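You operate a simulated robot arm through the tools that you are given. There is no shell and no other tool. Be economical: measure what you need, move in short steps, check, and stop when the job is done.

The job below is to be done with a simulated two-armed robot. You get a single attempt, and the scene is never put back.

## Task
Empty the sink, run the tap into it and wipe the green splash.
Fine: run the tap after the plug is out; plug on the counter beside the rack, tap off again; use the blue pad and put it back. What is to be rubbed or washed off counts as gone when no trace of it is left.
Where things are to end (x, y in the base frame): sink plug within 0.06 m of [0.55, -0.16].

Only the result counts: the job must be done as asked and must still hold three seconds after the hand-in. Knocking over, shifting, dropping, spilling or breaking anything else fails it.

## Robot
Two 7-joint arms with two-finger parallel grippers on one trunk, on a base that drives. Base frame: it is fixed to the floor where the robot stands at the start and does not move with it; the origin is under the middle of the robot, x ahead of it, y to its left, z up. Units: m, degrees, N and s.
The left shoulder is at the start at [0.02, 0.138, 1.592], the right one opposite. Places, roughly: green splash [0.3, -0.3, 0.9]; sink [0.5, 0.2, 0.8]; sink counter beside the rack [0.4, -0.2, 0.9]; tap lever [0.4, 0.5, 0.9]. Payload 1.57 kg a hand.
Tool frame (each hand has its own): the origin (TCP) lies between the finger pads and is the grasp point; the fingertips stand 0.03 m ahead of it; z points along the fingers, y is the line along which they close. Largest opening 0.08 m; finger width 0.017, thickness 0.012; the body of the gripper, 0.04 by 0.082 m, starts 0.08 m behind the TCP.
Orientation is told as [roll, pitch, yaw] about the base's x, y, z axes, in that order, counted from this pose: with the fingers straight down and closing along the base's y, the tool's x points along the base's -x, its y along +y and its z along -z.

## Interface
- The arms move only by the tool servo_tool. It takes "left_plan", "right_plan" or both (then of equal length, played together; a hand with none holds still); each is a list of rows, each a list of 3 entries, a list of its own where there are three numbers: the shift along the base's x, y, z in units of 50 mm (1.0 is 50 mm), then the turn, a rotation vector about the base's x, y, z in units of 8 degrees (1.0 is 8 degrees), then the gripper command, from -1 (shut) to 1 (fully open), values between in proportion. In form: [[[dx, dy, dz], [ax, ay, az], grip], ...]. A call has 1 to 10 rows; each row shifts and turns the commanded pose from where the row before left it. A call with a number of a shift or a turn outside -1 to 1 is refused whole. A row lasts 0.2 s, in which the tool goes at most 0.05 m and 8.6 degrees; a call with a longer step from one row to the next is refused whole, and so is a gripper value outside its range. A pose out of reach is approached as far as the arm can. The call stops where the force on the tool passes 40 N (or 10 N more than at its start, if that is more) or the arm is blocked; 0.2 s more then pass. The fingers move at their own pace (about 0.045 m/s each) and stop on an object; they squeeze with about 43 N. The grip force told is the motor's: it shows also when the fingers shut on nothing. Time passes only in rows, and 0.2 s behind the last, so rows that do not move let the fingers close. It gives the time, the measured TCP pose, the force on the tool (base axes), the opening and the grip force at its end, in the units of the frame above (readings bear some noise), with the torque about the TCP (base axes, N m) and any sound that the robot's microphone picked up.
- Cameras (640 x 400 px; columns grow to the right, rows downward): "scene" is now at [0.1519, -0.0108, 1.4521]; the picture's right is [-0.23, -0.97, 0.00], its down [-0.85, 0.20, -0.48] and it looks along [0.47, -0.11, -0.88] (base axes); focal length 214 px, centre (320, 200). "left" rides on the left gripper at [0.072, 0.007, -0.122] in its tool frame; the picture's right is [-0.09, 1.00, 0.00], its down [-0.84, -0.08, -0.54] and it looks along [-0.54, -0.05, 0.84] (tool axes); focal length 238 px, centre (320, 200). "right" rides on the right gripper at [0.072, -0.006, -0.122] in its tool frame; the picture's right is [0.09, 1.00, 0.00], its down [-0.84, 0.08, -0.54] and it looks along [-0.54, 0.05, 0.84] (tool axes); focal length 238 px, centre (320, 200). There is no depth. A picture from a camera that has moved, and an enlarged one, comes with that camera's place and axes in the base frame and with its lens. The place of the scene camera against the robot may be out by one fixed shift of up to 0.025 m in any direction.
- snapshot(camera): a new picture of that camera. No time passes.
- raise_lower(by): slides the trunk up (or, below 0, down) by that many m; the arms and the scene camera ride with it, the base frame stays. It gives what a move gives, with no picture.
- steer(legs): drives the robot by 1 to 6 legs, each [ahead, left, turn to the left] in m, m and degrees, along the robot's own axes; the way and the turn of a leg run together, so that a leg with both is an arc; at most 1.5 m and 180 degrees a leg. The arms and the cameras ride along, it lands a little off, and it stops where it bumps. It gives what a move gives.
- turn_head(pan, tilt): turns the head with the scene camera to pan (to the left, within 60 degrees either way) and tilt (down, from -29 to 69), counted from straight ahead of the robot. It gives what a move gives.
- inspect(camera, box): a new picture of the part [left, top, right, bottom] of that camera's present view, enlarged. No time passes.
- close_job(): hands the job in; it is judged then, once.

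Work in short steps. Places have to be worked out from the pictures, the camera data and where the tool is seen: move nearer, look again, correct. Check each grasp and each placing, and mend what went wrong. You have 120 turns and 92 pictures in all, those below and enlarged ones among them. Open the grippers and draw the arms clear of the work before you hand the job in, unless the task says otherwise; then end with one line.

The tools are called after ">>>" as a command line: name --argument value ..., lists and objects as JSON in quotes. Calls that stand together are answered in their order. servo_tool: Moves the arms, as the interface text tells. Its arguments: {"type":"object","properties":{"left_plan":{"type":"array"},"right_plan":{"type":"array"}},"required":[]} The other tools are called the same way: raise_lower (by) slides the trunk up or down; steer (legs) drives the base; turn_head (pan, tilt) turns the head that bears the scene camera; snapshot (camera) takes a picture; inspect (camera, box) takes an enlarged picture of a part of a camera's view; close_job () hands the job in.

At the start:

```text
time: 0.0
left_tcp_pos: [0.2332, 0.0638, 1.2168]
left_orientation: [0.0, 0.0, 0.1]
left_ft_force: [0.7, 0.1, 0.7]
left_moment: [-0.02, 0.0, 0.01]
left_grip_width: 0.0798
left_finger_force: 0.1
right_tcp_pos: [0.2777, -0.2126, 1.1949]
right_orientation: [0.0, -0.1, 0.0]
right_ft_force: [-0.5, 0.0, -0.1]
right_moment: [0.01, 0.02, -0.03]
right_grip_width: 0.08
right_finger_force: 0.1
trunk travel left (down, up): [-0.967, 0.273]
robot x, y, heading: [0.0006, 0.0034, -0.1]
head pan, tilt: [-13.4, 61.4]
```

scene: 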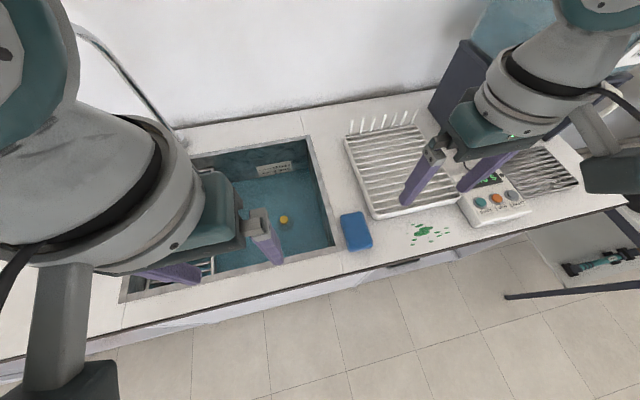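
right: 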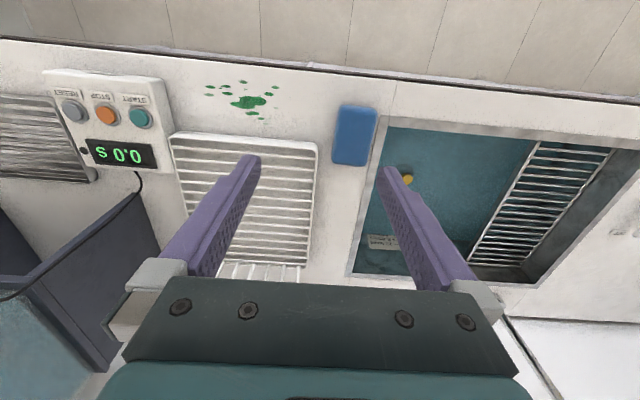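
left: 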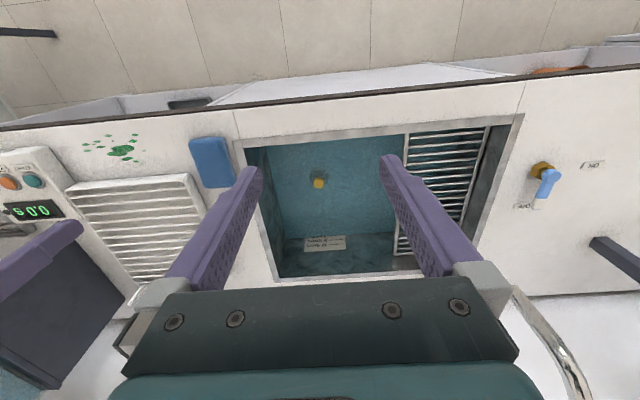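

The sink carries a label and the tap lever has marks beside it, so I read those first and look closely at the plug.

>>> inspect --camera "left" --box '[240, 120, 440, 280]'

>>> inspect --camera "left" --box '[490, 130, 630, 230]'

>>> inspect --camera "right" --box '[20, 60, 340, 260]'

```text
2.50 times, centred on (340, 200) of left
camera zoom: at [0.1594, 0.0708, 1.3386], right [0.09, 1.0, 0.0], down [0.84, -0.08, 0.54], along [0.54, -0.05, -0.84], focal length 596 px, centre (270, 200)
```

zoom: 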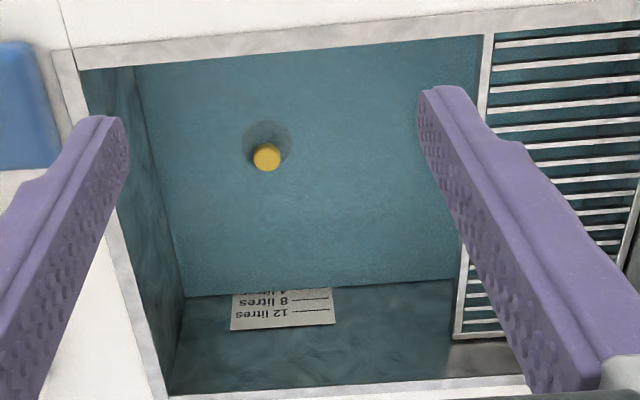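

```text
4.00 times, centred on (560, 180) of left
camera zoom: at [0.1594, 0.0708, 1.3386], right [0.09, 1.0, 0.0], down [0.84, -0.08, 0.54], along [0.54, -0.05, -0.84], focal length 953 px, centre (-640, 280)
```

zoom: 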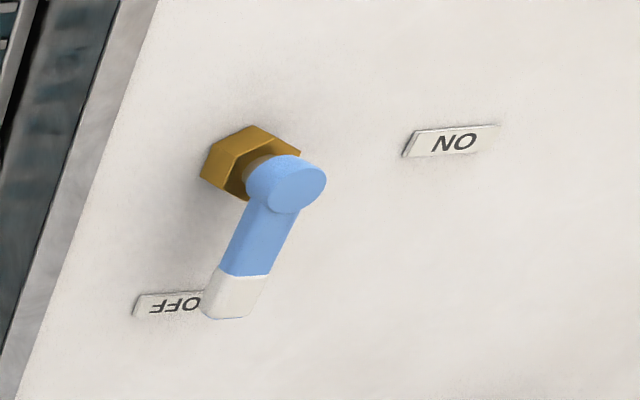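

```text
2.00 times, centred on (180, 160) of right
camera zoom: at [0.2042, -0.2183, 1.3168], right [-0.09, 1.0, 0.0], down [0.84, 0.08, 0.54], along [0.54, 0.05, -0.84], focal length 477 px, centre (600, 280)
```

zoom: 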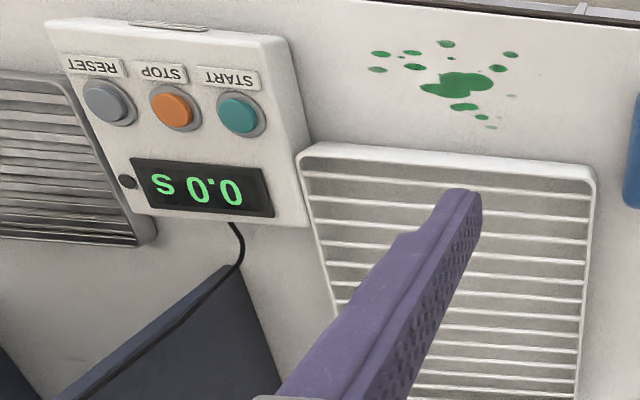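

Left-camera rays put the lever near (0.39, 0.49), pointing +x for OFF, with ON at +y. The plug knob is near (0.55, 0.12) deep in the sink, and the pad near (0.32, -0.155). The shoulders are high, so I raise the hands first and then lower the trunk to gain reach.

>>> servo_tool --left_plan '[[[0, 0, 1], [0, 0, 0], 1], [[0, 0, 1], [0, 0, 0], 1], [[0, 0, 1], [0, 0, 0], 1]]' --right_plan '[[[0, 0, 1], [0, 0, 0], 1], [[0, 0, 1], [0, 0, 0], 1], [[0, 0, 1], [0, 0, 0], 1]]'

>>> raise_lower --by -0.25

>>> turn_head --pan 30 --tilt 50

>>> snapshot --camera "scene"

```text
time: 0.8
left_tcp_pos: [0.2302, 0.068, 1.3678]
left_orientation: [0.2, 0.1, 0.1]
left_ft_force: [-0.5, -0.4, -0.2]
left_moment: [-0.01, 0.0, -0.02]
left_grip_width: 0.0801
left_finger_force: 0.1
right_tcp_pos: [0.2767, -0.2091, 1.3454]
right_orientation: [-0.2, 0.2, 0.0]
right_ft_force: [0.3, 0.0, 0.7]
right_moment: [-0.03, -0.02, 0.01]
right_grip_width: 0.0801
right_finger_force: 0.0
trunk travel left (down, up): [-0.967, 0.273]
robot x, y, heading: [0.0012, -0.0032, 0.0]
head pan, tilt: [-13.4, 61.4]
```

```text
time: 3.4
left_tcp_pos: [0.2317, 0.0672, 1.1177]
left_orientation: [0.0, 0.0, 0.1]
left_ft_force: [-0.3, -0.2, 0.7]
left_moment: [-0.01, 0.0, -0.04]
left_grip_width: 0.0802
left_finger_force: 0.1
right_tcp_pos: [0.2767, -0.2089, 1.0941]
right_orientation: [0.0, 0.0, -0.1]
right_ft_force: [-0.1, -0.2, 0.1]
right_moment: [-0.01, 0.02, 0.01]
right_grip_width: 0.0799
right_finger_force: 0.0
trunk travel left (down, up): [-0.717, 0.523]
robot x, y, heading: [0.0002, -0.0026, -0.1]
head pan, tilt: [-13.4, 61.4]
```

```text
time: 4.5
left_tcp_pos: [0.2293, 0.0714, 1.1191]
left_orientation: [0.8, 0.5, -1.7]
left_ft_force: [-5.3, 123.2, 70.4]
left_moment: [-17.02, 4.04, -8.3]
left_grip_width: 0.0799
left_finger_force: 0.1
right_tcp_pos: [0.2776, -0.2089, 1.0948]
right_orientation: [0.0, 0.0, 0.0]
right_ft_force: [-0.4, 0.3, -0.2]
right_moment: [0.04, 0.0, 0.0]
right_grip_width: 0.0801
right_finger_force: 0.0
trunk travel left (down, up): [-0.717, 0.523]
robot x, y, heading: [-0.0006, 0.0023, -0.1]
head pan, tilt: [30.0, 50.0]
```

```text
85 pictures are left
camera scene: at [0.1616, -0.0012, 1.2112], right [-0.07, -1.0, 0.0], down [-0.81, 0.06, -0.59], along [0.59, -0.04, -0.81], focal length 214 px, centre (320, 200)
```

scene: 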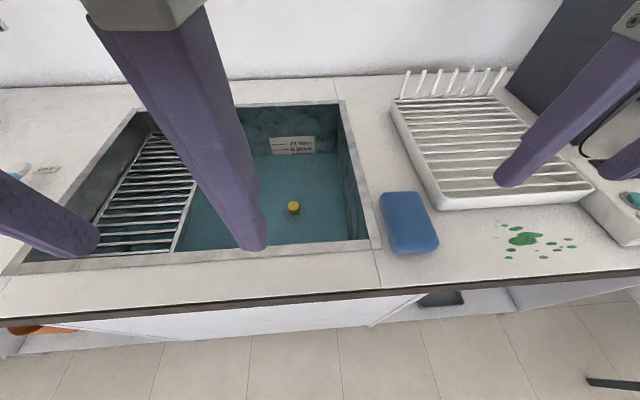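

The head is pressing on the left arm (123 N), so I turn it back at once and send the left hand outward and forward.

>>> turn_head --pan -5 --tilt 55

>>> servo_tool --left_plan '[[[0.6, 0.4, 0], [0, 0, 0], 1], [[0.6, 0.4, 0], [0, 0, 0], 1], [[0.6, 0.4, 0], [0, 0, 0], 1], [[0.6, 0.4, 0], [0, 0, 0], 1], [[0.6, 0, 0], [0, 0, 0], 1], [[0.6, 0, 0], [0, 0, 0], 1]]'

>>> snapshot --camera "scene"

>>> snapshot --camera "left"

```text
time: 5.5
left_tcp_pos: [0.2327, 0.0695, 1.1172]
left_orientation: [0.6, 0.0, -0.4]
left_ft_force: [46.5, 77.5, 9.2]
left_moment: [-11.34, 7.58, -5.49]
left_grip_width: 0.0799
left_finger_force: 0.0
right_tcp_pos: [0.2762, -0.2081, 1.0934]
right_orientation: [-0.1, 0.0, 0.1]
right_ft_force: [-0.8, 0.8, 0.4]
right_moment: [0.01, -0.04, 0.02]
right_grip_width: 0.08
right_finger_force: 0.1
trunk travel left (down, up): [-0.717, 0.523]
robot x, y, heading: [0.0003, 0.0007, 0.1]
head pan, tilt: [-5.0, 55.0]
```

```text
time: 6.9
left_tcp_pos: [0.4106, 0.1457, 1.1167]
left_orientation: [0.0, 0.0, -0.1]
left_ft_force: [0.1, 0.8, 1.2]
left_moment: [-0.02, 0.01, 0.03]
left_grip_width: 0.0798
left_finger_force: 0.0
right_tcp_pos: [0.2761, -0.2077, 1.094]
right_orientation: [-0.1, 0.1, -0.1]
right_ft_force: [-0.5, 0.0, 0.3]
right_moment: [0.01, -0.06, 0.01]
right_grip_width: 0.0799
right_finger_force: 0.0
trunk travel left (down, up): [-0.717, 0.523]
robot x, y, heading: [-0.0024, 0.0012, 0.2]
head pan, tilt: [-5.0, 55.0]
```

```text
84 pictures are left
camera scene: at [0.1604, -0.002, 1.2097], right [-0.09, -1.0, 0.0], down [-0.82, 0.07, -0.57], along [0.57, -0.05, -0.82], focal length 214 px, centre (320, 200)
```

scene: 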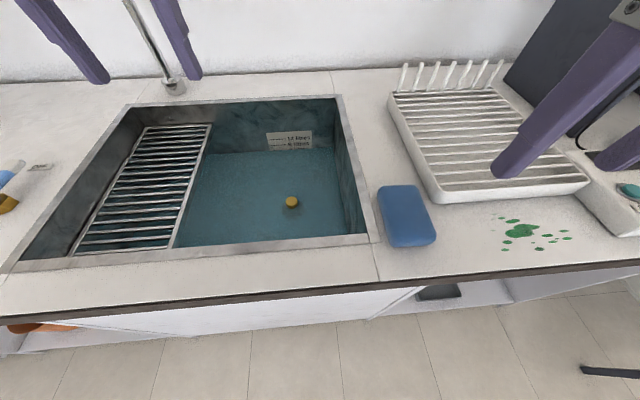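

```text
83 pictures are left
camera left: at [0.3375, 0.1528, 1.2387], right [0.09, 1.0, 0.0], down [0.84, -0.08, 0.54], along [0.54, -0.05, -0.84], focal length 238 px, centre (320, 200)
```

left: 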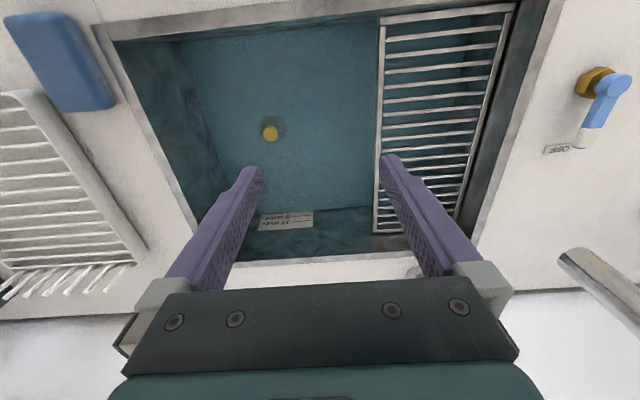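

Re-triangulating from two left-camera views puts the plug knob at about (0.479, 0.036, 0.75). The right hand can cover both the plug and its target, so I send the left hand toward the tap, the right hand forward, and raise both for more trunk lowering.

>>> servo_tool --left_plan '[[[0, 0.6, 0.4], [0, 0, 0], 1], [[0, 0.6, 0.4], [0, 0, 0], 1], [[0, 0.6, 0.4], [0, 0, 0], 1], [[0, 0.6, 0.4], [0, 0, 0], 1]]' --right_plan '[[[0.6, 0, 0.5], [0, 0, 0], 1], [[0.6, 0, 0.5], [0, 0, 0], 1], [[0.6, 0, 0.5], [0, 0, 0], 1], [[0.6, 0, 0.5], [0, 0, 0], 1]]'

>>> turn_head --pan 45 --tilt 40

>>> snapshot --camera "scene"

```text
time: 7.9
left_tcp_pos: [0.4083, 0.2674, 1.1955]
left_orientation: [0.0, 0.0, -0.1]
left_ft_force: [-0.4, -0.2, -0.4]
left_moment: [0.0, -0.02, 0.02]
left_grip_width: 0.0801
left_finger_force: 0.0
right_tcp_pos: [0.3967, -0.2108, 1.1953]
right_orientation: [-0.1, 0.1, 0.1]
right_ft_force: [0.2, 0.7, -0.3]
right_moment: [0.01, 0.02, 0.01]
right_grip_width: 0.0799
right_finger_force: 0.0
trunk travel left (down, up): [-0.717, 0.523]
robot x, y, heading: [-0.0011, -0.0013, 0.1]
head pan, tilt: [-5.0, 55.0]
```

```text
time: 9.1
left_tcp_pos: [0.409, 0.267, 1.1959]
left_orientation: [0.0, 0.0, -0.1]
left_ft_force: [-0.1, 0.1, -0.4]
left_moment: [-0.03, 0.01, 0.01]
left_grip_width: 0.0798
left_finger_force: 0.0
right_tcp_pos: [0.3966, -0.211, 1.1959]
right_orientation: [0.0, 0.0, 0.0]
right_ft_force: [0.7, 0.3, 0.2]
right_moment: [0.01, 0.03, 0.03]
right_grip_width: 0.08
right_finger_force: 0.0
trunk travel left (down, up): [-0.717, 0.523]
robot x, y, heading: [-0.001, 0.0012, 0.1]
head pan, tilt: [45.0, 40.0]
```

```text
82 pictures are left
camera scene: at [0.1487, 0.0644, 1.2304], right [0.71, -0.71, 0.0], down [-0.46, -0.45, -0.77], along [0.54, 0.54, -0.64], focal length 214 px, centre (320, 200)
```

scene: 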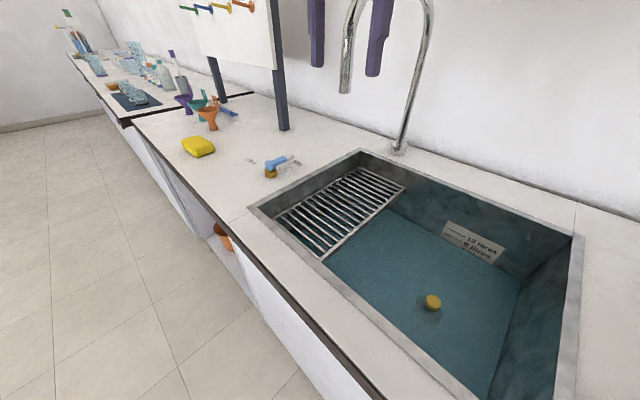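

The spout tip triangulates to about (0.525, 0.366, 1.09), so the left hand must stay in front of it (x under about 0.46). I lower the trunk in two small steps and watch the forces.

>>> raise_lower --by -0.08

>>> raise_lower --by -0.08

>>> turn_head --pan 0 --tilt 50

>>> snapshot --camera "scene"

>>> snapshot --camera "left"

```text
time: 10.2
left_tcp_pos: [0.4081, 0.2671, 1.1161]
left_orientation: [0.0, 0.0, 0.0]
left_ft_force: [-0.1, -0.3, 0.4]
left_moment: [0.0, -0.01, -0.04]
left_grip_width: 0.0802
left_finger_force: 0.0
right_tcp_pos: [0.3959, -0.2105, 1.1152]
right_orientation: [0.1, 0.0, 0.1]
right_ft_force: [0.1, 0.1, -0.1]
right_moment: [-0.01, 0.02, 0.0]
right_grip_width: 0.0802
right_finger_force: 0.0
trunk travel left (down, up): [-0.637, 0.603]
robot x, y, heading: [-0.0004, 0.0006, 0.1]
head pan, tilt: [45.0, 40.0]
```

```text
time: 11.4
left_tcp_pos: [0.4086, 0.2669, 1.0359]
left_orientation: [0.1, 0.1, 0.0]
left_ft_force: [1.2, -0.1, 0.2]
left_moment: [-0.01, 0.0, -0.03]
left_grip_width: 0.0799
left_finger_force: 0.0
right_tcp_pos: [0.3959, -0.2107, 1.0346]
right_orientation: [-0.1, 0.0, 0.0]
right_ft_force: [0.1, -0.4, 0.3]
right_moment: [-0.03, 0.03, 0.02]
right_grip_width: 0.0798
right_finger_force: 0.1
trunk travel left (down, up): [-0.557, 0.683]
robot x, y, heading: [0.0004, -0.0024, -0.2]
head pan, tilt: [45.0, 40.0]
```

```text
time: 12.5
left_tcp_pos: [0.4084, 0.2674, 1.0356]
left_orientation: [0.0, 0.0, 0.1]
left_ft_force: [0.4, -0.7, 0.0]
left_moment: [0.0, -0.03, -0.01]
left_grip_width: 0.08
left_finger_force: 0.0
right_tcp_pos: [0.3967, -0.2118, 1.0355]
right_orientation: [0.1, 0.0, 0.1]
right_ft_force: [-0.1, 0.5, 0.8]
right_moment: [-0.01, 0.0, -0.03]
right_grip_width: 0.08
right_finger_force: 0.1
trunk travel left (down, up): [-0.557, 0.683]
robot x, y, heading: [-0.0025, -0.0024, 0.2]
head pan, tilt: [0.0, 50.0]
```

```text
81 pictures are left
camera scene: at [0.1656, 0.0044, 1.0563], right [0.0, -1.0, 0.0], down [-0.77, 0.0, -0.64], along [0.64, 0.0, -0.77], focal length 214 px, centre (320, 200)
```

scene: 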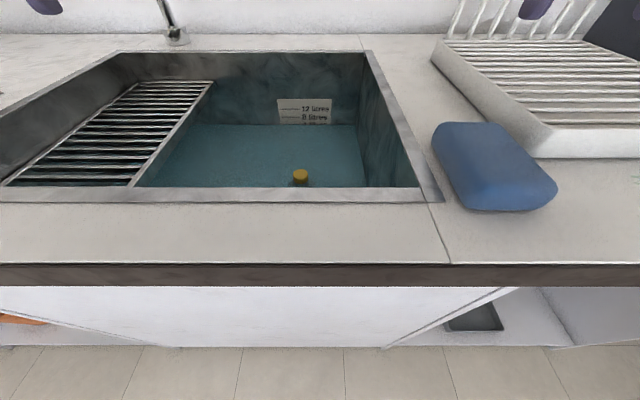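

```text
80 pictures are left
camera left: at [0.335, 0.274, 1.1574], right [0.09, 1.0, 0.0], down [0.84, -0.08, 0.54], along [0.54, -0.05, -0.84], focal length 238 px, centre (320, 200)
```

left: 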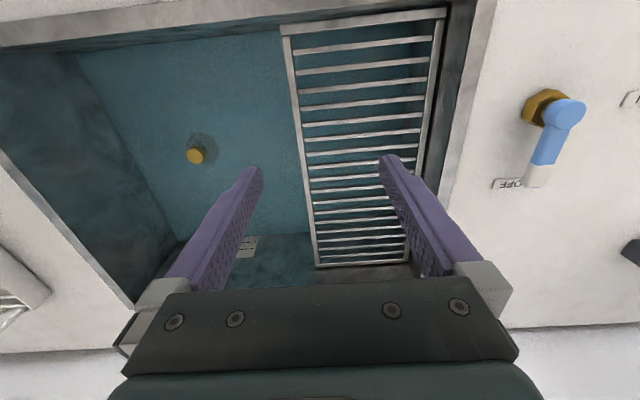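

Both arms are free of contact and the plug is visible. I bring the right hand over it at safe height while the left hand shifts outward.

>>> servo_tool --left_plan '[[[0, 0.5, 0.3], [0, 0, 0], 1], [[0, 0.5, 0.3], [0, 0, 0], 1], [[0, 0.5, 0.3], [0, 0, 0], 1], [[0, 0.5, 0], [0, 0, 0], 1], [[0, 0, 0], [0, 0, 0], 1], [[0, 0, 0], [0, 0, 0], 1]]' --right_plan '[[[0.27, 0.82, 0], [0, 0, 0], 1], [[0.27, 0.82, 0], [0, 0, 0], 1], [[0.27, 0.82, 0], [0, 0, 0], 1], [[0.27, 0.82, 0], [0, 0, 0], 1], [[0.27, 0.82, 0], [0, 0, 0], 1], [[0.27, 0.82, 0], [0, 0, 0], 1]]'

>>> snapshot --camera "right"

>>> snapshot --camera "left"

```text
time: 13.9
left_tcp_pos: [0.4085, 0.3677, 1.0711]
left_orientation: [0.2, 1.6, 0.0]
left_ft_force: [-0.3, -0.1, -0.4]
left_moment: [0.0, 0.0, 0.0]
left_grip_width: 0.0801
left_finger_force: 0.1
right_tcp_pos: [0.4308, 0.0057, 1.0308]
right_orientation: [0.0, -0.3, 0.1]
right_ft_force: [-0.6, 0.7, -0.2]
right_moment: [0.02, -0.01, 0.0]
right_grip_width: 0.0801
right_finger_force: 0.1
right hand out of reach, approached as far as the arm can: row 5, 6
trunk travel left (down, up): [-0.557, 0.683]
robot x, y, heading: [-0.0018, -0.001, 0.1]
head pan, tilt: [0.0, 50.0]
```

```text
79 pictures are left
camera right: at [0.3569, -0.0005, 1.1512], right [-0.09, 1.0, 0.0], down [0.83, 0.08, 0.54], along [0.54, 0.05, -0.84], focal length 238 px, centre (320, 200)
```

right: 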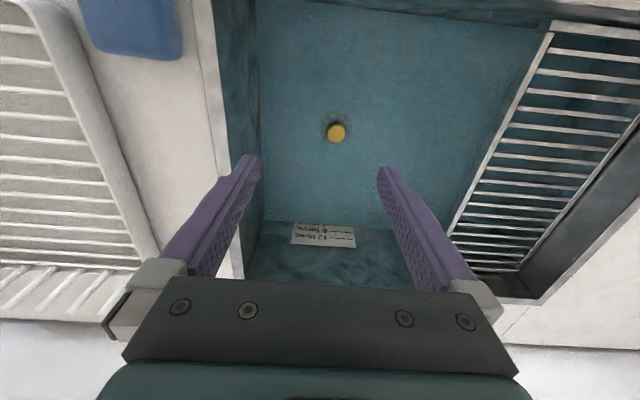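

```text
78 pictures are left
camera left: at [0.3383, 0.3748, 1.1957], right [0.09, 1.0, 0.0], down [0.85, -0.08, 0.52], along [0.52, -0.05, -0.85], focal length 238 px, centre (320, 200)
```

left: 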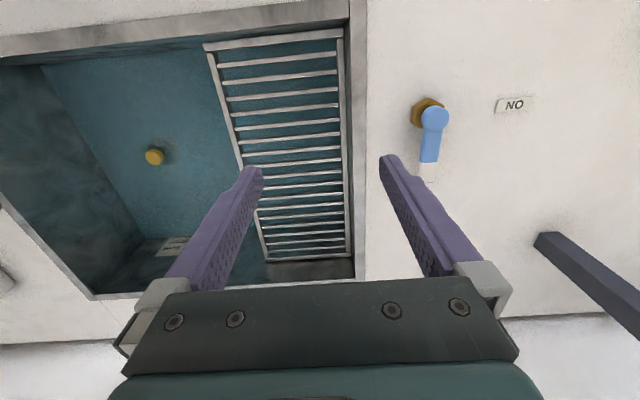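

The right hand's reach ends at x = 0.43 and the plug is at 0.479, so I need to drive closer. I tilt the head down to see the base front and the clearance to the counter.

>>> turn_head --pan 0 --tilt 69

>>> snapshot --camera "scene"

```text
time: 14.8
left_tcp_pos: [0.4082, 0.3679, 1.0718]
left_orientation: [0.1, 1.4, 0.0]
left_ft_force: [0.1, 0.4, 0.3]
left_moment: [-0.03, -0.01, 0.01]
left_grip_width: 0.08
left_finger_force: 0.1
right_tcp_pos: [0.4301, 0.004, 1.0286]
right_orientation: [-0.1, 0.0, 0.1]
right_ft_force: [-0.7, -0.1, 0.1]
right_moment: [0.0, 0.03, 0.01]
right_grip_width: 0.08
right_finger_force: 0.0
trunk travel left (down, up): [-0.557, 0.683]
robot x, y, heading: [-0.0014, -0.005, -0.0]
head pan, tilt: [0.0, 68.8]
```

```text
77 pictures are left
camera scene: at [0.1445, 0.0043, 1.0343], right [0.0, -1.0, 0.0], down [-0.93, 0.0, -0.36], along [0.36, 0.0, -0.93], focal length 214 px, centre (320, 200)
```

scene: 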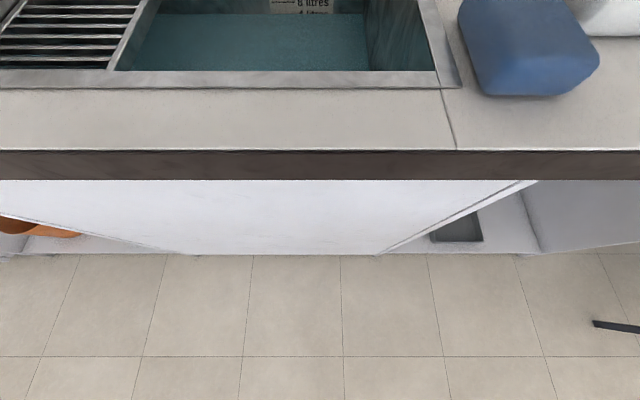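

No body shows in front, and the counter edge is at x of about 0.23. I pull both hands back, clear of the spout, and drive ahead 0.12 m.

>>> servo_tool --left_plan '[[[-0.8, 0, 0.2], [0, 0, 0], 1], [[-0.8, 0, 0.2], [0, 0, 0], 1], [[-0.8, 0, 0.2], [0, 0, 0], 1]]' --right_plan '[[[-0.8, -0.6, 0.3], [0, 0, 0], 1], [[-0.8, -0.6, 0.3], [0, 0, 0], 1], [[-0.8, 0, 0.2], [0, 0, 0], 1]]'

>>> steer --legs '[[0.12, 0, 0]]'

>>> snapshot --camera "scene"

```text
refused: row 1 steps farther than a row can; nothing moved
```

```text
time: 15.8
left_tcp_pos: [0.4552, 0.3701, 1.0709]
left_orientation: [-0.2, 4.1, -1.6]
left_ft_force: [-15.4, 2.1, 5.4]
left_moment: [-0.42, -1.46, -0.74]
left_grip_width: 0.0798
left_finger_force: 0.0
right_tcp_pos: [0.4865, 0.006, 1.0279]
right_orientation: [0.0, 0.0, 0.1]
right_ft_force: [0.9, 0.4, -0.4]
right_moment: [-0.04, -0.02, 0.01]
right_grip_width: 0.0798
right_finger_force: 0.1
trunk travel left (down, up): [-0.557, 0.683]
robot x, y, heading: [0.0565, 0.0041, 0.2]
head pan, tilt: [0.0, 68.8]
stopped in leg 1: the force on the tool passed its limit at 154 N (the readings are from after the stop); the commanded pose is now the measured one
```

```text
76 pictures are left
camera scene: at [0.201, 0.0053, 1.0339], right [0.0, -1.0, 0.0], down [-0.93, 0.0, -0.36], along [0.36, 0.0, -0.93], focal length 214 px, centre (320, 200)
```

scene: 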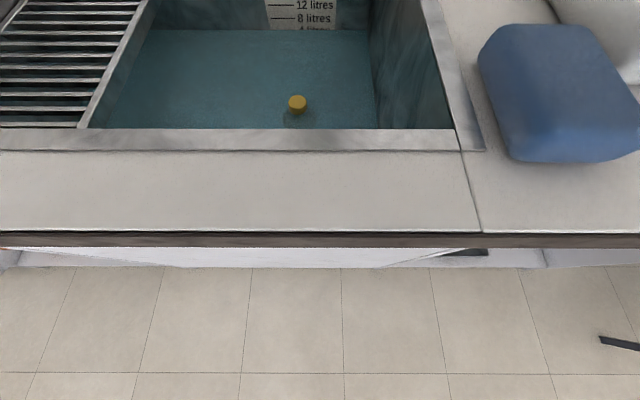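

The arm call was refused for too long a row, and the drive then pushed the left hand against the spout, so I should not have sent the two together. I pull the left hand straight back and check.

>>> servo_tool --left_plan '[[[-0.8, 0, 0], [0, 0, 0], 1], [[-0.8, 0, 0], [0, 0, 0], 1], [[-0.8, 0, 0], [0, 0, 0], 1]]'

>>> snapshot --camera "left"

```text
time: 16.6
left_tcp_pos: [0.3387, 0.3697, 1.0648]
left_orientation: [-0.6, 4.8, -0.9]
left_ft_force: [0.2, 0.4, 0.5]
left_moment: [-0.01, -0.03, 0.01]
left_grip_width: 0.0801
left_finger_force: 0.0
right_tcp_pos: [0.4891, 0.0059, 1.0296]
right_orientation: [-0.1, 0.0, 0.1]
right_ft_force: [0.6, 0.6, 0.1]
right_moment: [-0.03, 0.0, 0.02]
right_grip_width: 0.0799
right_finger_force: 0.2
trunk travel left (down, up): [-0.557, 0.683]
robot x, y, heading: [0.0613, 0.0012, 0.2]
head pan, tilt: [0.0, 68.8]
```

```text
75 pictures are left
camera left: at [0.2765, 0.3789, 1.1918], right [0.11, 0.99, -0.02], down [0.88, -0.09, 0.47], along [0.46, -0.06, -0.88], focal length 238 px, centre (320, 200)
```

left: 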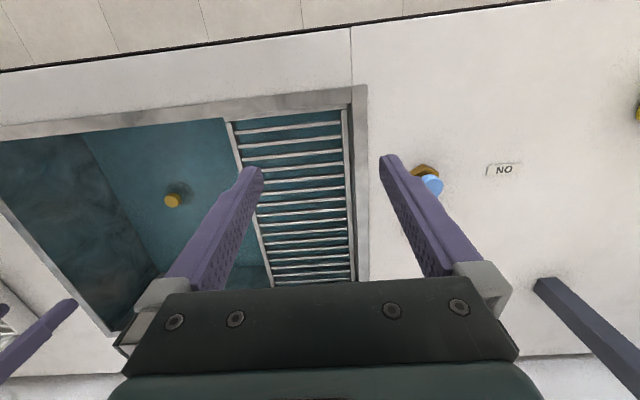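

Contact is released. I drive another 0.06 m ahead, which puts the left hand at x of about 0.40, well short of the spout.

>>> steer --legs '[[0.06, 0, 0]]'

>>> snapshot --camera "right"

```text
time: 17.5
left_tcp_pos: [0.3978, 0.3724, 1.065]
left_orientation: [-0.4, 4.8, -0.7]
left_ft_force: [0.6, 0.0, -0.4]
left_moment: [0.01, -0.02, 0.0]
left_grip_width: 0.0799
left_finger_force: 0.1
right_tcp_pos: [0.5472, 0.0064, 1.0288]
right_orientation: [-0.2, -0.2, 0.1]
right_ft_force: [0.0, 0.0, -0.4]
right_moment: [-0.01, 0.01, 0.04]
right_grip_width: 0.08
right_finger_force: 0.0
trunk travel left (down, up): [-0.557, 0.683]
robot x, y, heading: [0.1146, 0.0025, 0.3]
head pan, tilt: [0.0, 68.8]
```

```text
74 pictures are left
camera right: at [0.4747, -0.0001, 1.1504], right [-0.09, 1.0, 0.0], down [0.84, 0.08, 0.54], along [0.54, 0.05, -0.84], focal length 238 px, centre (320, 200)
```

right: 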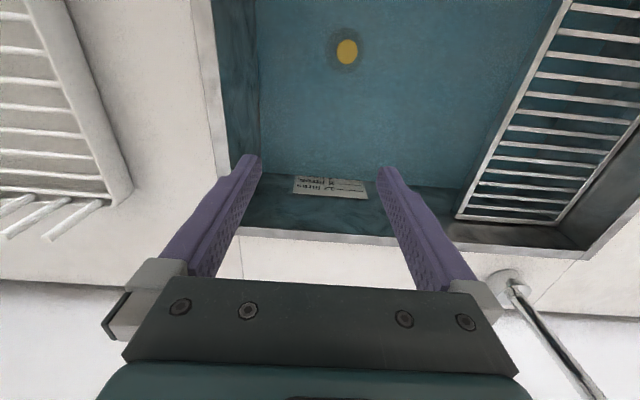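

Two right-camera rays agree on the knob at (0.475, 0.038), top at about 0.755. I move above it and descend partway.

>>> servo_tool --right_plan '[[[-0.72, 0.31, 0], [0, 0, 0], 1], [[-0.72, 0.31, 0], [0, 0, 0], 1], [[0, 0, -0.9], [0, 0, 0], 1], [[0, 0, -0.9], [0, 0, 0], 1], [[0, 0, -0.9], [0, 0, 0], 1], [[0, 0, -0.9], [0, 0, 0], 1]]'

>>> snapshot --camera "right"

>>> snapshot --camera "scene"

```text
time: 18.9
left_tcp_pos: [0.3971, 0.3718, 1.0636]
left_orientation: [-0.3, 5.1, -0.5]
left_ft_force: [-0.2, -0.2, -0.8]
left_moment: [0.04, 0.0, 0.0]
left_grip_width: 0.0798
left_finger_force: 0.1
right_tcp_pos: [0.4744, 0.038, 0.8486]
right_orientation: [0.1, -0.2, 0.3]
right_ft_force: [-0.1, 0.5, 0.3]
right_moment: [-0.02, -0.01, 0.01]
right_grip_width: 0.0801
right_finger_force: 0.0
trunk travel left (down, up): [-0.557, 0.683]
robot x, y, heading: [0.1192, 0.0033, 0.2]
head pan, tilt: [0.0, 68.8]
```

```text
73 pictures are left
camera right: at [0.4014, 0.0314, 0.9698], right [-0.1, 1.0, 0.0], down [0.84, 0.08, 0.54], along [0.54, 0.05, -0.84], focal length 238 px, centre (320, 200)
```

right: 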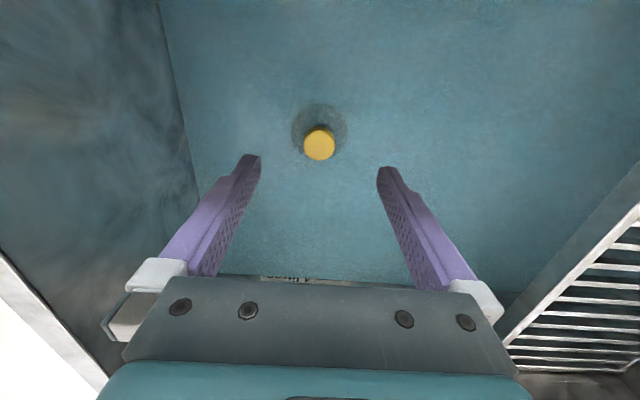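

```text
72 pictures are left
camera scene: at [0.2614, 0.0051, 1.0343], right [0.0, -1.0, 0.0], down [-0.93, 0.0, -0.36], along [0.36, 0.0, -0.93], focal length 214 px, centre (320, 200)
```

scene: 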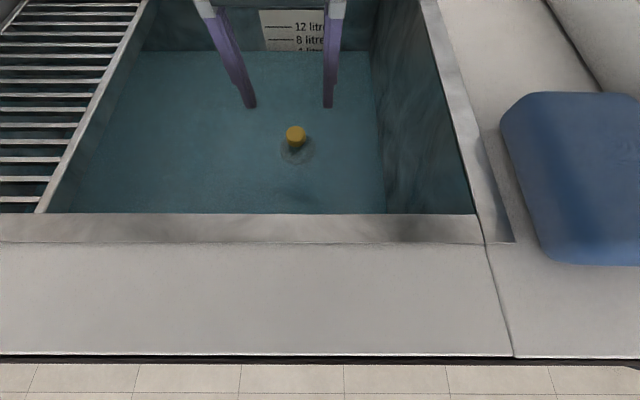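

The knob is centred under the grip, at ray (0.476, 0.037). I descend the remaining 0.1 m gently, close and let the fingers settle.

>>> servo_tool --right_plan '[[[0, 0, -0.7], [0, 0, 0], 1], [[0, 0, -0.7], [0, 0, 0], 1], [[0, 0, -0.5], [0, 0, 0], 1], [[0, 0, -0.2], [0, 0, 0], 1], [[0, 0, 0], [0, 0, 0], -1], [[0, 0, 0], [0, 0, 0], -1], [[0, 0, 0], [0, 0, 0], -1], [[0, 0, 0], [0, 0, 0], -1]]'

>>> snapshot --camera "right"

```text
time: 19.9
left_tcp_pos: [0.3967, 0.3746, 1.0642]
left_orientation: [-0.3, 5.0, -0.5]
left_ft_force: [0.1, 0.8, 1.1]
left_moment: [0.0, 0.02, -0.01]
left_grip_width: 0.0799
left_finger_force: 0.1
right_tcp_pos: [0.5019, -0.0012, 0.7564]
right_orientation: [-1.3, -2.1, -4.0]
right_ft_force: [-1.0, 6.2, 13.8]
right_moment: [0.71, 0.28, 0.03]
right_grip_width: 0.0799
right_finger_force: 0.0
right hand out of reach, approached as far as the arm can: row 3, 4
trunk travel left (down, up): [-0.557, 0.683]
robot x, y, heading: [0.1206, -0.0003, 0.2]
head pan, tilt: [0.0, 68.8]
stopped in row 4 (right hand): the force on the tool passed its limit at 48 N (the readings are from after the stop); the commanded pose is now the measured one
```

```text
71 pictures are left
camera right: at [0.4244, 0.0003, 0.875], right [-0.02, 1.0, -0.03], down [0.82, 0.03, 0.57], along [0.57, -0.01, -0.82], focal length 238 px, centre (320, 200)
```

right: 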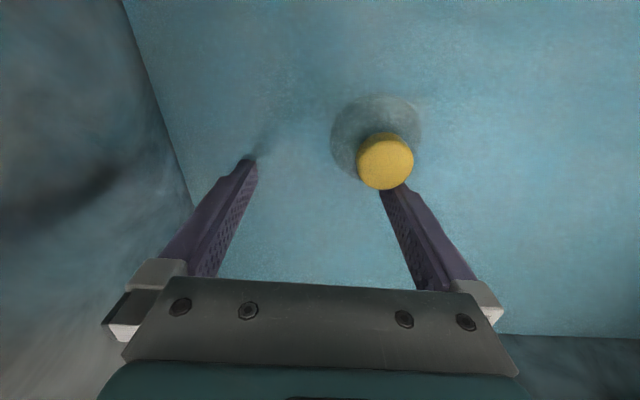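

The hand ran out of reach and slid sideways. I lift out, straighten it, and check whether anything shifted.

>>> servo_tool --right_plan '[[[0, 0, 0.8], [0, 0, 0], 1], [[0, 0, 0.8], [0, 0.26, 0.5], 1], [[0, 0, 0.8], [0.16, 0, 0], 1], [[0, 0, 0.9], [0, 0, 0], 1], [[-0.5, 0.5, 0.6], [0, 0, 0], 1], [[0, 0, 0.5], [0, 0, 0], 1]]'

>>> snapshot --camera "right"

```text
time: 21.3
left_tcp_pos: [0.3954, 0.3723, 1.064]
left_orientation: [-0.3, 5.0, -0.6]
left_ft_force: [0.0, 0.4, -0.6]
left_moment: [-0.01, 0.01, 0.01]
left_grip_width: 0.0802
left_finger_force: 0.1
right_tcp_pos: [0.4731, 0.0226, 0.9739]
right_orientation: [-0.7, 0.4, 0.1]
right_ft_force: [-0.3, 1.1, -0.5]
right_moment: [0.03, 0.02, 0.04]
right_grip_width: 0.0801
right_finger_force: 0.2
trunk travel left (down, up): [-0.557, 0.683]
robot x, y, heading: [0.1136, -0.0014, 0.0]
head pan, tilt: [0.0, 68.8]
```

```text
70 pictures are left
camera right: at [0.3998, 0.0174, 1.0944], right [-0.09, 1.0, -0.01], down [0.84, 0.08, 0.54], along [0.53, 0.04, -0.84], focal length 238 px, centre (320, 200)
```

right: 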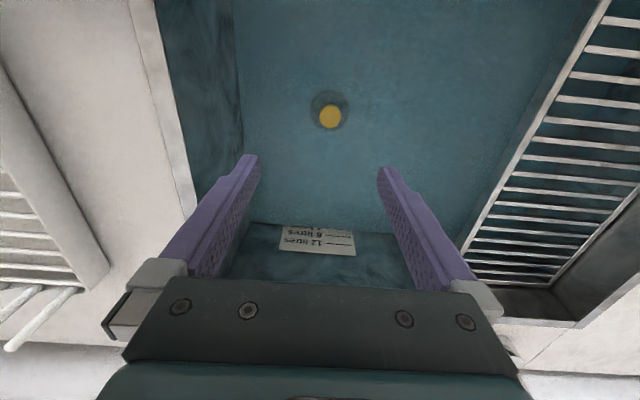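

The plug is undisturbed. I drive 0.1 m left so the right shoulder comes nearer to it; both hands are above the rim and clear of the spout.

>>> steer --legs '[[0, 0.1, 0]]'

>>> snapshot --camera "right"

```text
time: 22.4
left_tcp_pos: [0.3947, 0.473, 1.0648]
left_orientation: [-0.4, 5.0, -0.6]
left_ft_force: [0.0, 0.0, 0.2]
left_moment: [0.01, -0.01, 0.0]
left_grip_width: 0.0799
left_finger_force: 0.1
right_tcp_pos: [0.4712, 0.1253, 0.9721]
right_orientation: [-0.5, 0.3, 0.1]
right_ft_force: [-1.0, 0.6, -0.2]
right_moment: [-0.03, 0.02, 0.01]
right_grip_width: 0.0804
right_finger_force: 0.0
trunk travel left (down, up): [-0.557, 0.683]
robot x, y, heading: [0.1141, 0.1012, 0.3]
head pan, tilt: [0.0, 68.8]
```

```text
69 pictures are left
camera right: at [0.3997, 0.1185, 1.0941], right [-0.09, 1.0, -0.01], down [0.84, 0.08, 0.54], along [0.53, 0.04, -0.84], focal length 238 px, centre (320, 200)
```

right: 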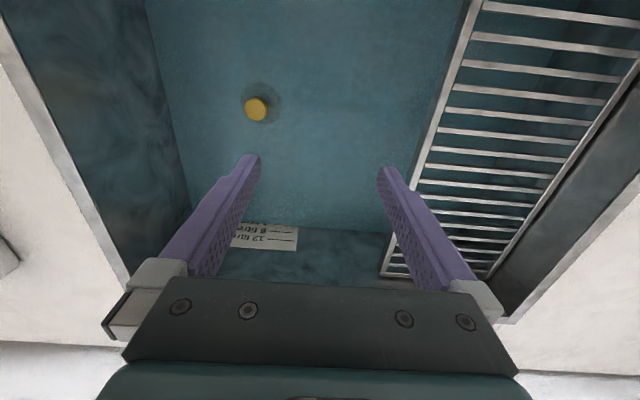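

Now I move over the knob and descend in stages to z of about 0.80.

>>> servo_tool --right_plan '[[[0.08, -0.88, 0], [0.06, 0, 0], 1], [[0, -0.88, 0], [0, 0, 0], 1], [[0, 0, -0.9], [0, 0, 0], 1], [[0, 0, -0.9], [0, 0, 0], 1], [[0, 0, -0.9], [0, 0, 0], 1], [[0, 0, -0.7], [0, 0, 0], 1]]'

>>> snapshot --camera "right"

```text
time: 23.8
left_tcp_pos: [0.3964, 0.4728, 1.0653]
left_orientation: [-0.3, 5.1, -0.5]
left_ft_force: [-0.2, 0.1, 0.1]
left_moment: [-0.02, 0.01, 0.02]
left_grip_width: 0.08
left_finger_force: 0.0
right_tcp_pos: [0.476, 0.0355, 0.8018]
right_orientation: [-0.1, 0.3, 0.1]
right_ft_force: [-0.2, 0.7, -0.4]
right_moment: [0.01, -0.01, 0.02]
right_grip_width: 0.0801
right_finger_force: 0.0
trunk travel left (down, up): [-0.557, 0.683]
robot x, y, heading: [0.1157, 0.1032, 0.2]
head pan, tilt: [0.0, 68.8]
```

```text
68 pictures are left
camera right: at [0.4029, 0.0292, 0.9235], right [-0.09, 1.0, 0.0], down [0.84, 0.08, 0.54], along [0.54, 0.05, -0.84], focal length 238 px, centre (320, 200)
```

right: 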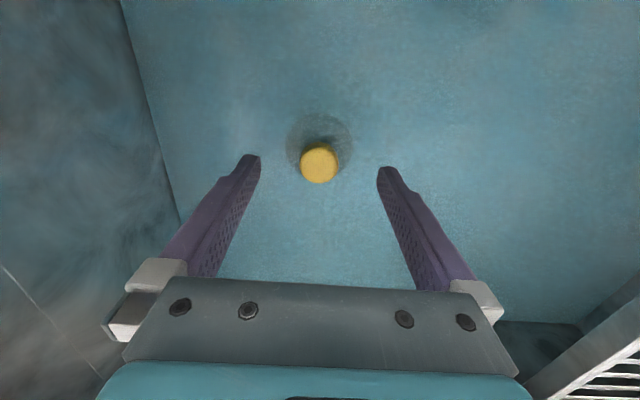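

It is centred. I lower 0.04 m and close.

>>> servo_tool --right_plan '[[[0, 0, -0.5], [0, 0, 0], 1], [[0, 0, -0.3], [0, 0, 0], 1], [[0, 0, 0], [0, 0, 0], -1], [[0, 0, 0], [0, 0, 0], -1], [[0, 0, 0], [0, 0, 0], -1], [[0, 0, 0], [0, 0, 0], -1]]'

>>> snapshot --camera "right"

```text
time: 25.2
left_tcp_pos: [0.3954, 0.4729, 1.0643]
left_orientation: [-0.5, 5.1, -0.5]
left_ft_force: [0.1, 0.1, 0.9]
left_moment: [-0.02, -0.01, -0.02]
left_grip_width: 0.0801
left_finger_force: 0.1
right_tcp_pos: [0.4755, 0.0353, 0.7633]
right_orientation: [-0.1, 0.3, 0.0]
right_ft_force: [1.1, -0.1, -0.1]
right_moment: [0.01, 0.05, -0.02]
right_grip_width: 0.0286
right_finger_force: 21.8
trunk travel left (down, up): [-0.557, 0.683]
robot x, y, heading: [0.1179, 0.1003, 0.1]
head pan, tilt: [0.0, 68.8]
```

```text
67 pictures are left
camera right: at [0.4034, 0.0295, 0.8845], right [-0.09, 1.0, 0.0], down [0.84, 0.08, 0.54], along [0.53, 0.05, -0.84], focal length 238 px, centre (320, 200)
```

right: 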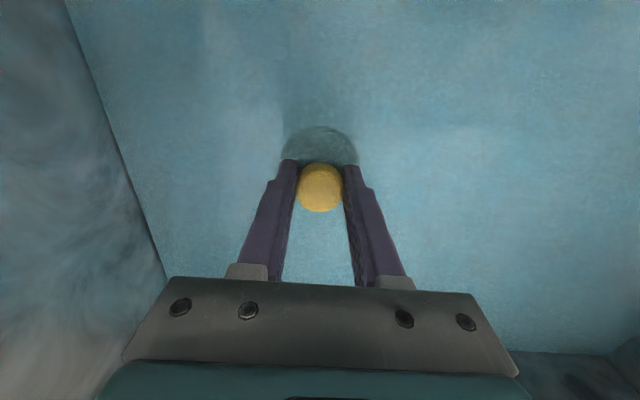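

The grip holds at 0.0286 m on the knob. I lift slowly and listen.

>>> servo_tool --right_plan '[[[0, 0, 0.2], [0, 0, 0], -1], [[0, 0, 0.3], [0, 0, 0], -1], [[0, 0, 0.5], [0, 0, 0], -1], [[0, 0, 0.7], [0, 0, 0], -1], [[0, 0, 0.9], [0, 0, 0], -1], [[0, 0, 0.9], [0, 0, 0], -1], [[0, 0, 0.9], [0, 0, 0], -1]]'

>>> snapshot --camera "right"

>>> snapshot --camera "scene"

```text
time: 26.8
left_tcp_pos: [0.3961, 0.474, 1.0632]
left_orientation: [-0.5, 5.0, -0.5]
left_ft_force: [0.9, 0.4, -0.8]
left_moment: [0.0, 0.01, 0.0]
left_grip_width: 0.0801
left_finger_force: 0.0
right_tcp_pos: [0.4774, 0.0308, 0.9835]
right_orientation: [-0.1, 0.3, 0.2]
right_ft_force: [0.0, -0.1, -0.4]
right_moment: [-0.02, 0.0, 0.0]
right_grip_width: 0.0284
right_finger_force: 38.3
trunk travel left (down, up): [-0.557, 0.683]
robot x, y, heading: [0.1188, 0.1023, 0.2]
head pan, tilt: [0.0, 68.8]
```

```text
66 pictures are left
camera right: at [0.4051, 0.025, 1.1043], right [-0.09, 1.0, 0.0], down [0.84, 0.08, 0.54], along [0.53, 0.05, -0.84], focal length 238 px, centre (320, 200)
```

right: 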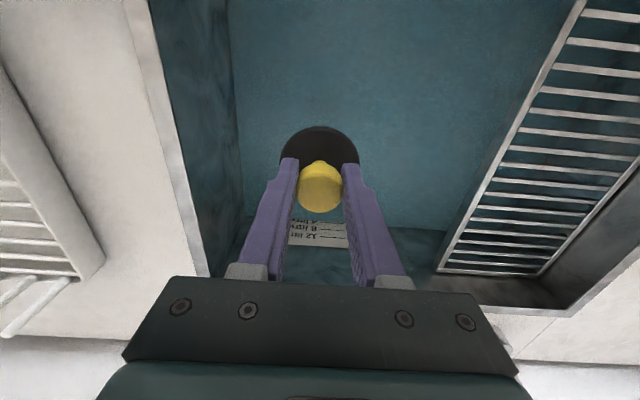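

```text
65 pictures are left
camera scene: at [0.2614, 0.106, 1.0343], right [0.0, -1.0, 0.0], down [-0.93, 0.0, -0.36], along [0.36, 0.0, -0.93], focal length 214 px, centre (320, 200)
```

scene: 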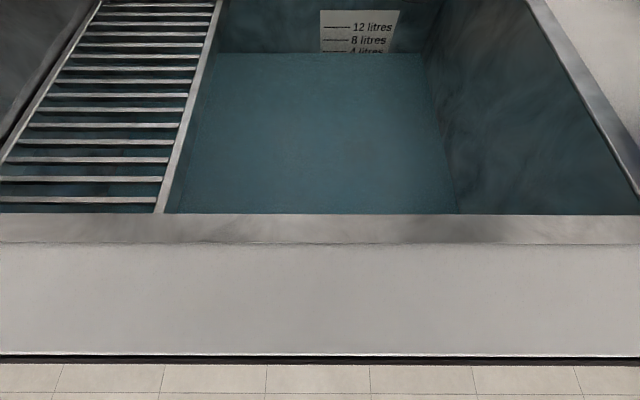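

The plug is out and held. I lift a little higher, carry it toward the gap between sink and rack, and look there before placing.

>>> servo_tool --right_plan '[[[0.2, 0, 0.8], [0, 0, 0], -1], [[0.2, -0.6, 0.5], [0, 0, 0], -1], [[0.2, -0.8, 0], [0, 0, 0], -1], [[0.2, -0.8, 0], [0, 0, 0], -1], [[0.2, -0.6, 0], [0, 0, 0], -1]]'

>>> snapshot --camera "right"

>>> turn_head --pan -30 --tilt 35

>>> snapshot --camera "scene"

```text
time: 28.0
left_tcp_pos: [0.3955, 0.4738, 1.0636]
left_orientation: [-0.5, 5.2, -0.5]
left_ft_force: [0.5, 0.6, 0.9]
left_moment: [-0.01, 0.01, -0.02]
left_grip_width: 0.08
left_finger_force: 0.0
right_tcp_pos: [0.5289, -0.1056, 1.0474]
right_orientation: [0.0, 0.4, 0.1]
right_ft_force: [-0.3, -0.1, 0.5]
right_moment: [-0.02, 0.02, 0.02]
right_grip_width: 0.0287
right_finger_force: 38.5
trunk travel left (down, up): [-0.557, 0.683]
robot x, y, heading: [0.1172, 0.0988, 0.4]
head pan, tilt: [0.0, 68.8]
```

```text
64 pictures are left
camera right: at [0.4563, -0.113, 1.1693], right [-0.09, 1.0, 0.0], down [0.84, 0.08, 0.54], along [0.54, 0.05, -0.84], focal length 238 px, centre (320, 200)
```

right: 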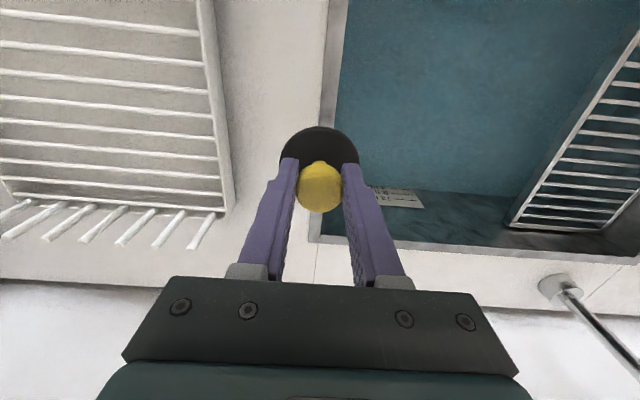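

```text
time: 29.0
left_tcp_pos: [0.3961, 0.4736, 1.0638]
left_orientation: [-0.4, 5.1, -0.5]
left_ft_force: [-0.4, 0.6, -0.3]
left_moment: [-0.02, -0.01, 0.0]
left_grip_width: 0.0798
left_finger_force: 0.1
right_tcp_pos: [0.5291, -0.1052, 1.0478]
right_orientation: [-0.1, 0.3, 0.1]
right_ft_force: [0.0, 0.0, 0.1]
right_moment: [0.0, 0.03, -0.01]
right_grip_width: 0.0283
right_finger_force: 38.1
trunk travel left (down, up): [-0.557, 0.683]
robot x, y, heading: [0.117, 0.101, 0.3]
head pan, tilt: [-30.0, 35.0]
```

```text
63 pictures are left
camera scene: at [0.2817, 0.0623, 1.0779], right [-0.5, -0.87, 0.0], down [-0.5, 0.28, -0.82], along [0.71, -0.41, -0.57], focal length 214 px, centre (320, 200)
```

scene: 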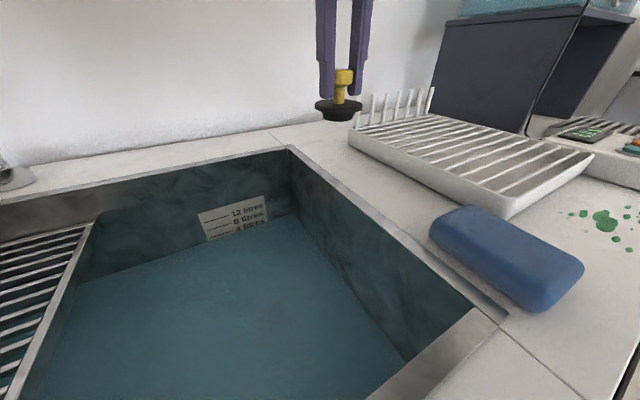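

The gap runs from y of about -0.212 (rack) to -0.104 (sink rim), so the target sits in its middle. I move to (0.55, -0.158) and lower, with small steps near the counter.

>>> servo_tool --right_plan '[[[0.21, -0.53, 0], [0, 0, 0], -1], [[0.21, -0.53, 0], [0, 0, 0], -1], [[0, 0, -0.8], [0, 0, 0], -1], [[0, 0, -0.6], [0, 0, 0], -1], [[0, 0, 0], [0, 0, 0], -1]]'

>>> snapshot --camera "scene"

```text
time: 30.2
left_tcp_pos: [0.3959, 0.4737, 1.0646]
left_orientation: [-0.3, 5.2, -0.5]
left_ft_force: [-0.8, 0.0, 0.7]
left_moment: [-0.03, 0.0, 0.03]
left_grip_width: 0.0799
left_finger_force: 0.0
right_tcp_pos: [0.5473, -0.1593, 0.9771]
right_orientation: [0.0, 0.2, 0.1]
right_ft_force: [0.5, -1.2, -0.6]
right_moment: [0.04, 0.01, -0.01]
right_grip_width: 0.0284
right_finger_force: 38.7
trunk travel left (down, up): [-0.557, 0.683]
robot x, y, heading: [0.1161, 0.1032, 0.4]
head pan, tilt: [-30.0, 35.0]
```

```text
62 pictures are left
camera scene: at [0.2817, 0.0622, 1.078], right [-0.5, -0.87, 0.0], down [-0.5, 0.28, -0.82], along [0.71, -0.41, -0.57], focal length 214 px, centre (320, 200)
```

scene: 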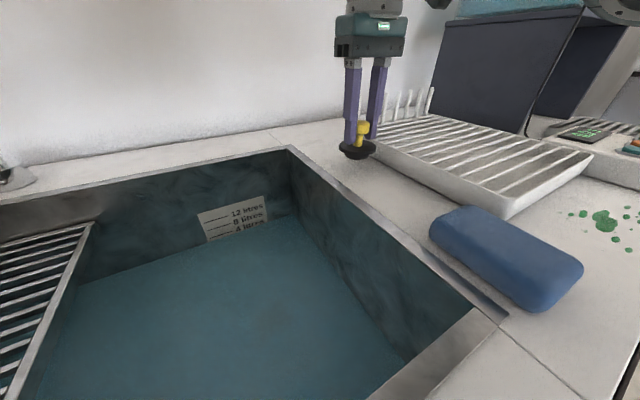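

The plug is just above the counter. I lower in 4 mm steps toward contact.

>>> servo_tool --right_plan '[[[0, 0, -0.08], [0, 0, 0], -1], [[0, 0, -0.08], [0, 0, 0], -1], [[0, 0, -0.08], [0, 0, 0], -1], [[0, 0, -0.08], [0, 0, 0], -1]]'

>>> inspect --camera "scene" --box '[280, 80, 440, 180]'

```text
time: 31.2
left_tcp_pos: [0.3954, 0.4733, 1.0631]
left_orientation: [-0.4, 5.1, -0.5]
left_ft_force: [0.2, -0.6, -0.5]
left_moment: [0.02, 0.03, -0.01]
left_grip_width: 0.0798
left_finger_force: 0.0
right_tcp_pos: [0.548, -0.1557, 0.9608]
right_orientation: [0.0, 0.4, 0.2]
right_ft_force: [0.2, -0.4, 0.5]
right_moment: [-0.02, 0.02, -0.02]
right_grip_width: 0.0281
right_finger_force: 39.0
trunk travel left (down, up): [-0.557, 0.683]
robot x, y, heading: [0.117, 0.1034, 0.3]
head pan, tilt: [-30.0, 35.0]
```

```text
4.00 times, centred on (360, 130) of scene
camera zoom: at [0.2817, 0.0622, 1.078], right [-0.5, -0.87, 0.0], down [-0.5, 0.28, -0.82], along [0.71, -0.41, -0.57], focal length 858 px, centre (160, 480)
```

zoom: 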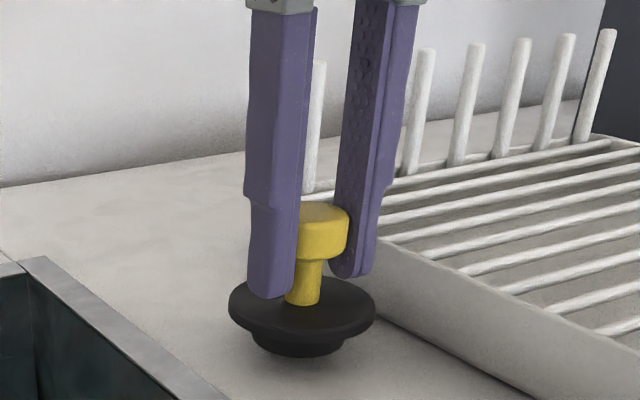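

It is still slightly above the counter. I keep lowering by 3 mm steps.

>>> servo_tool --right_plan '[[[0, -0.05, -0.06], [0, 0, 0], -1], [[0, 0, -0.06], [0, 0, 0], -1], [[0, 0, -0.06], [0, 0, 0], -1], [[0, 0, 0], [0, 0, 0], -1]]'

>>> inspect --camera "scene" --box '[280, 80, 440, 180]'

```text
time: 32.2
left_tcp_pos: [0.3967, 0.4723, 1.0644]
left_orientation: [-0.5, 5.0, -0.6]
left_ft_force: [0.1, 0.2, 0.3]
left_moment: [0.01, -0.03, -0.01]
left_grip_width: 0.0799
left_finger_force: 0.1
right_tcp_pos: [0.5485, -0.1584, 0.954]
right_orientation: [0.0, 0.2, 0.3]
right_ft_force: [-12.3, 3.4, 31.3]
right_moment: [0.13, 0.59, 0.05]
right_grip_width: 0.0285
right_finger_force: 38.6
trunk travel left (down, up): [-0.557, 0.683]
robot x, y, heading: [0.1155, 0.1029, 0.3]
head pan, tilt: [-30.0, 35.0]
```

```text
4.00 times, centred on (360, 130) of scene
camera zoom: at [0.2818, 0.0614, 1.0785], right [-0.5, -0.87, 0.0], down [-0.5, 0.28, -0.82], along [0.71, -0.41, -0.57], focal length 858 px, centre (160, 480)
```

zoom: 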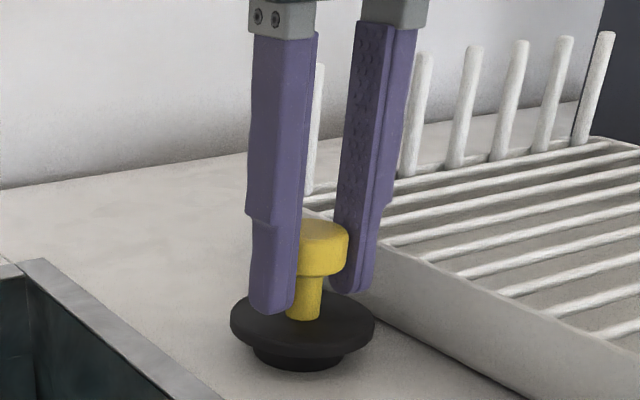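

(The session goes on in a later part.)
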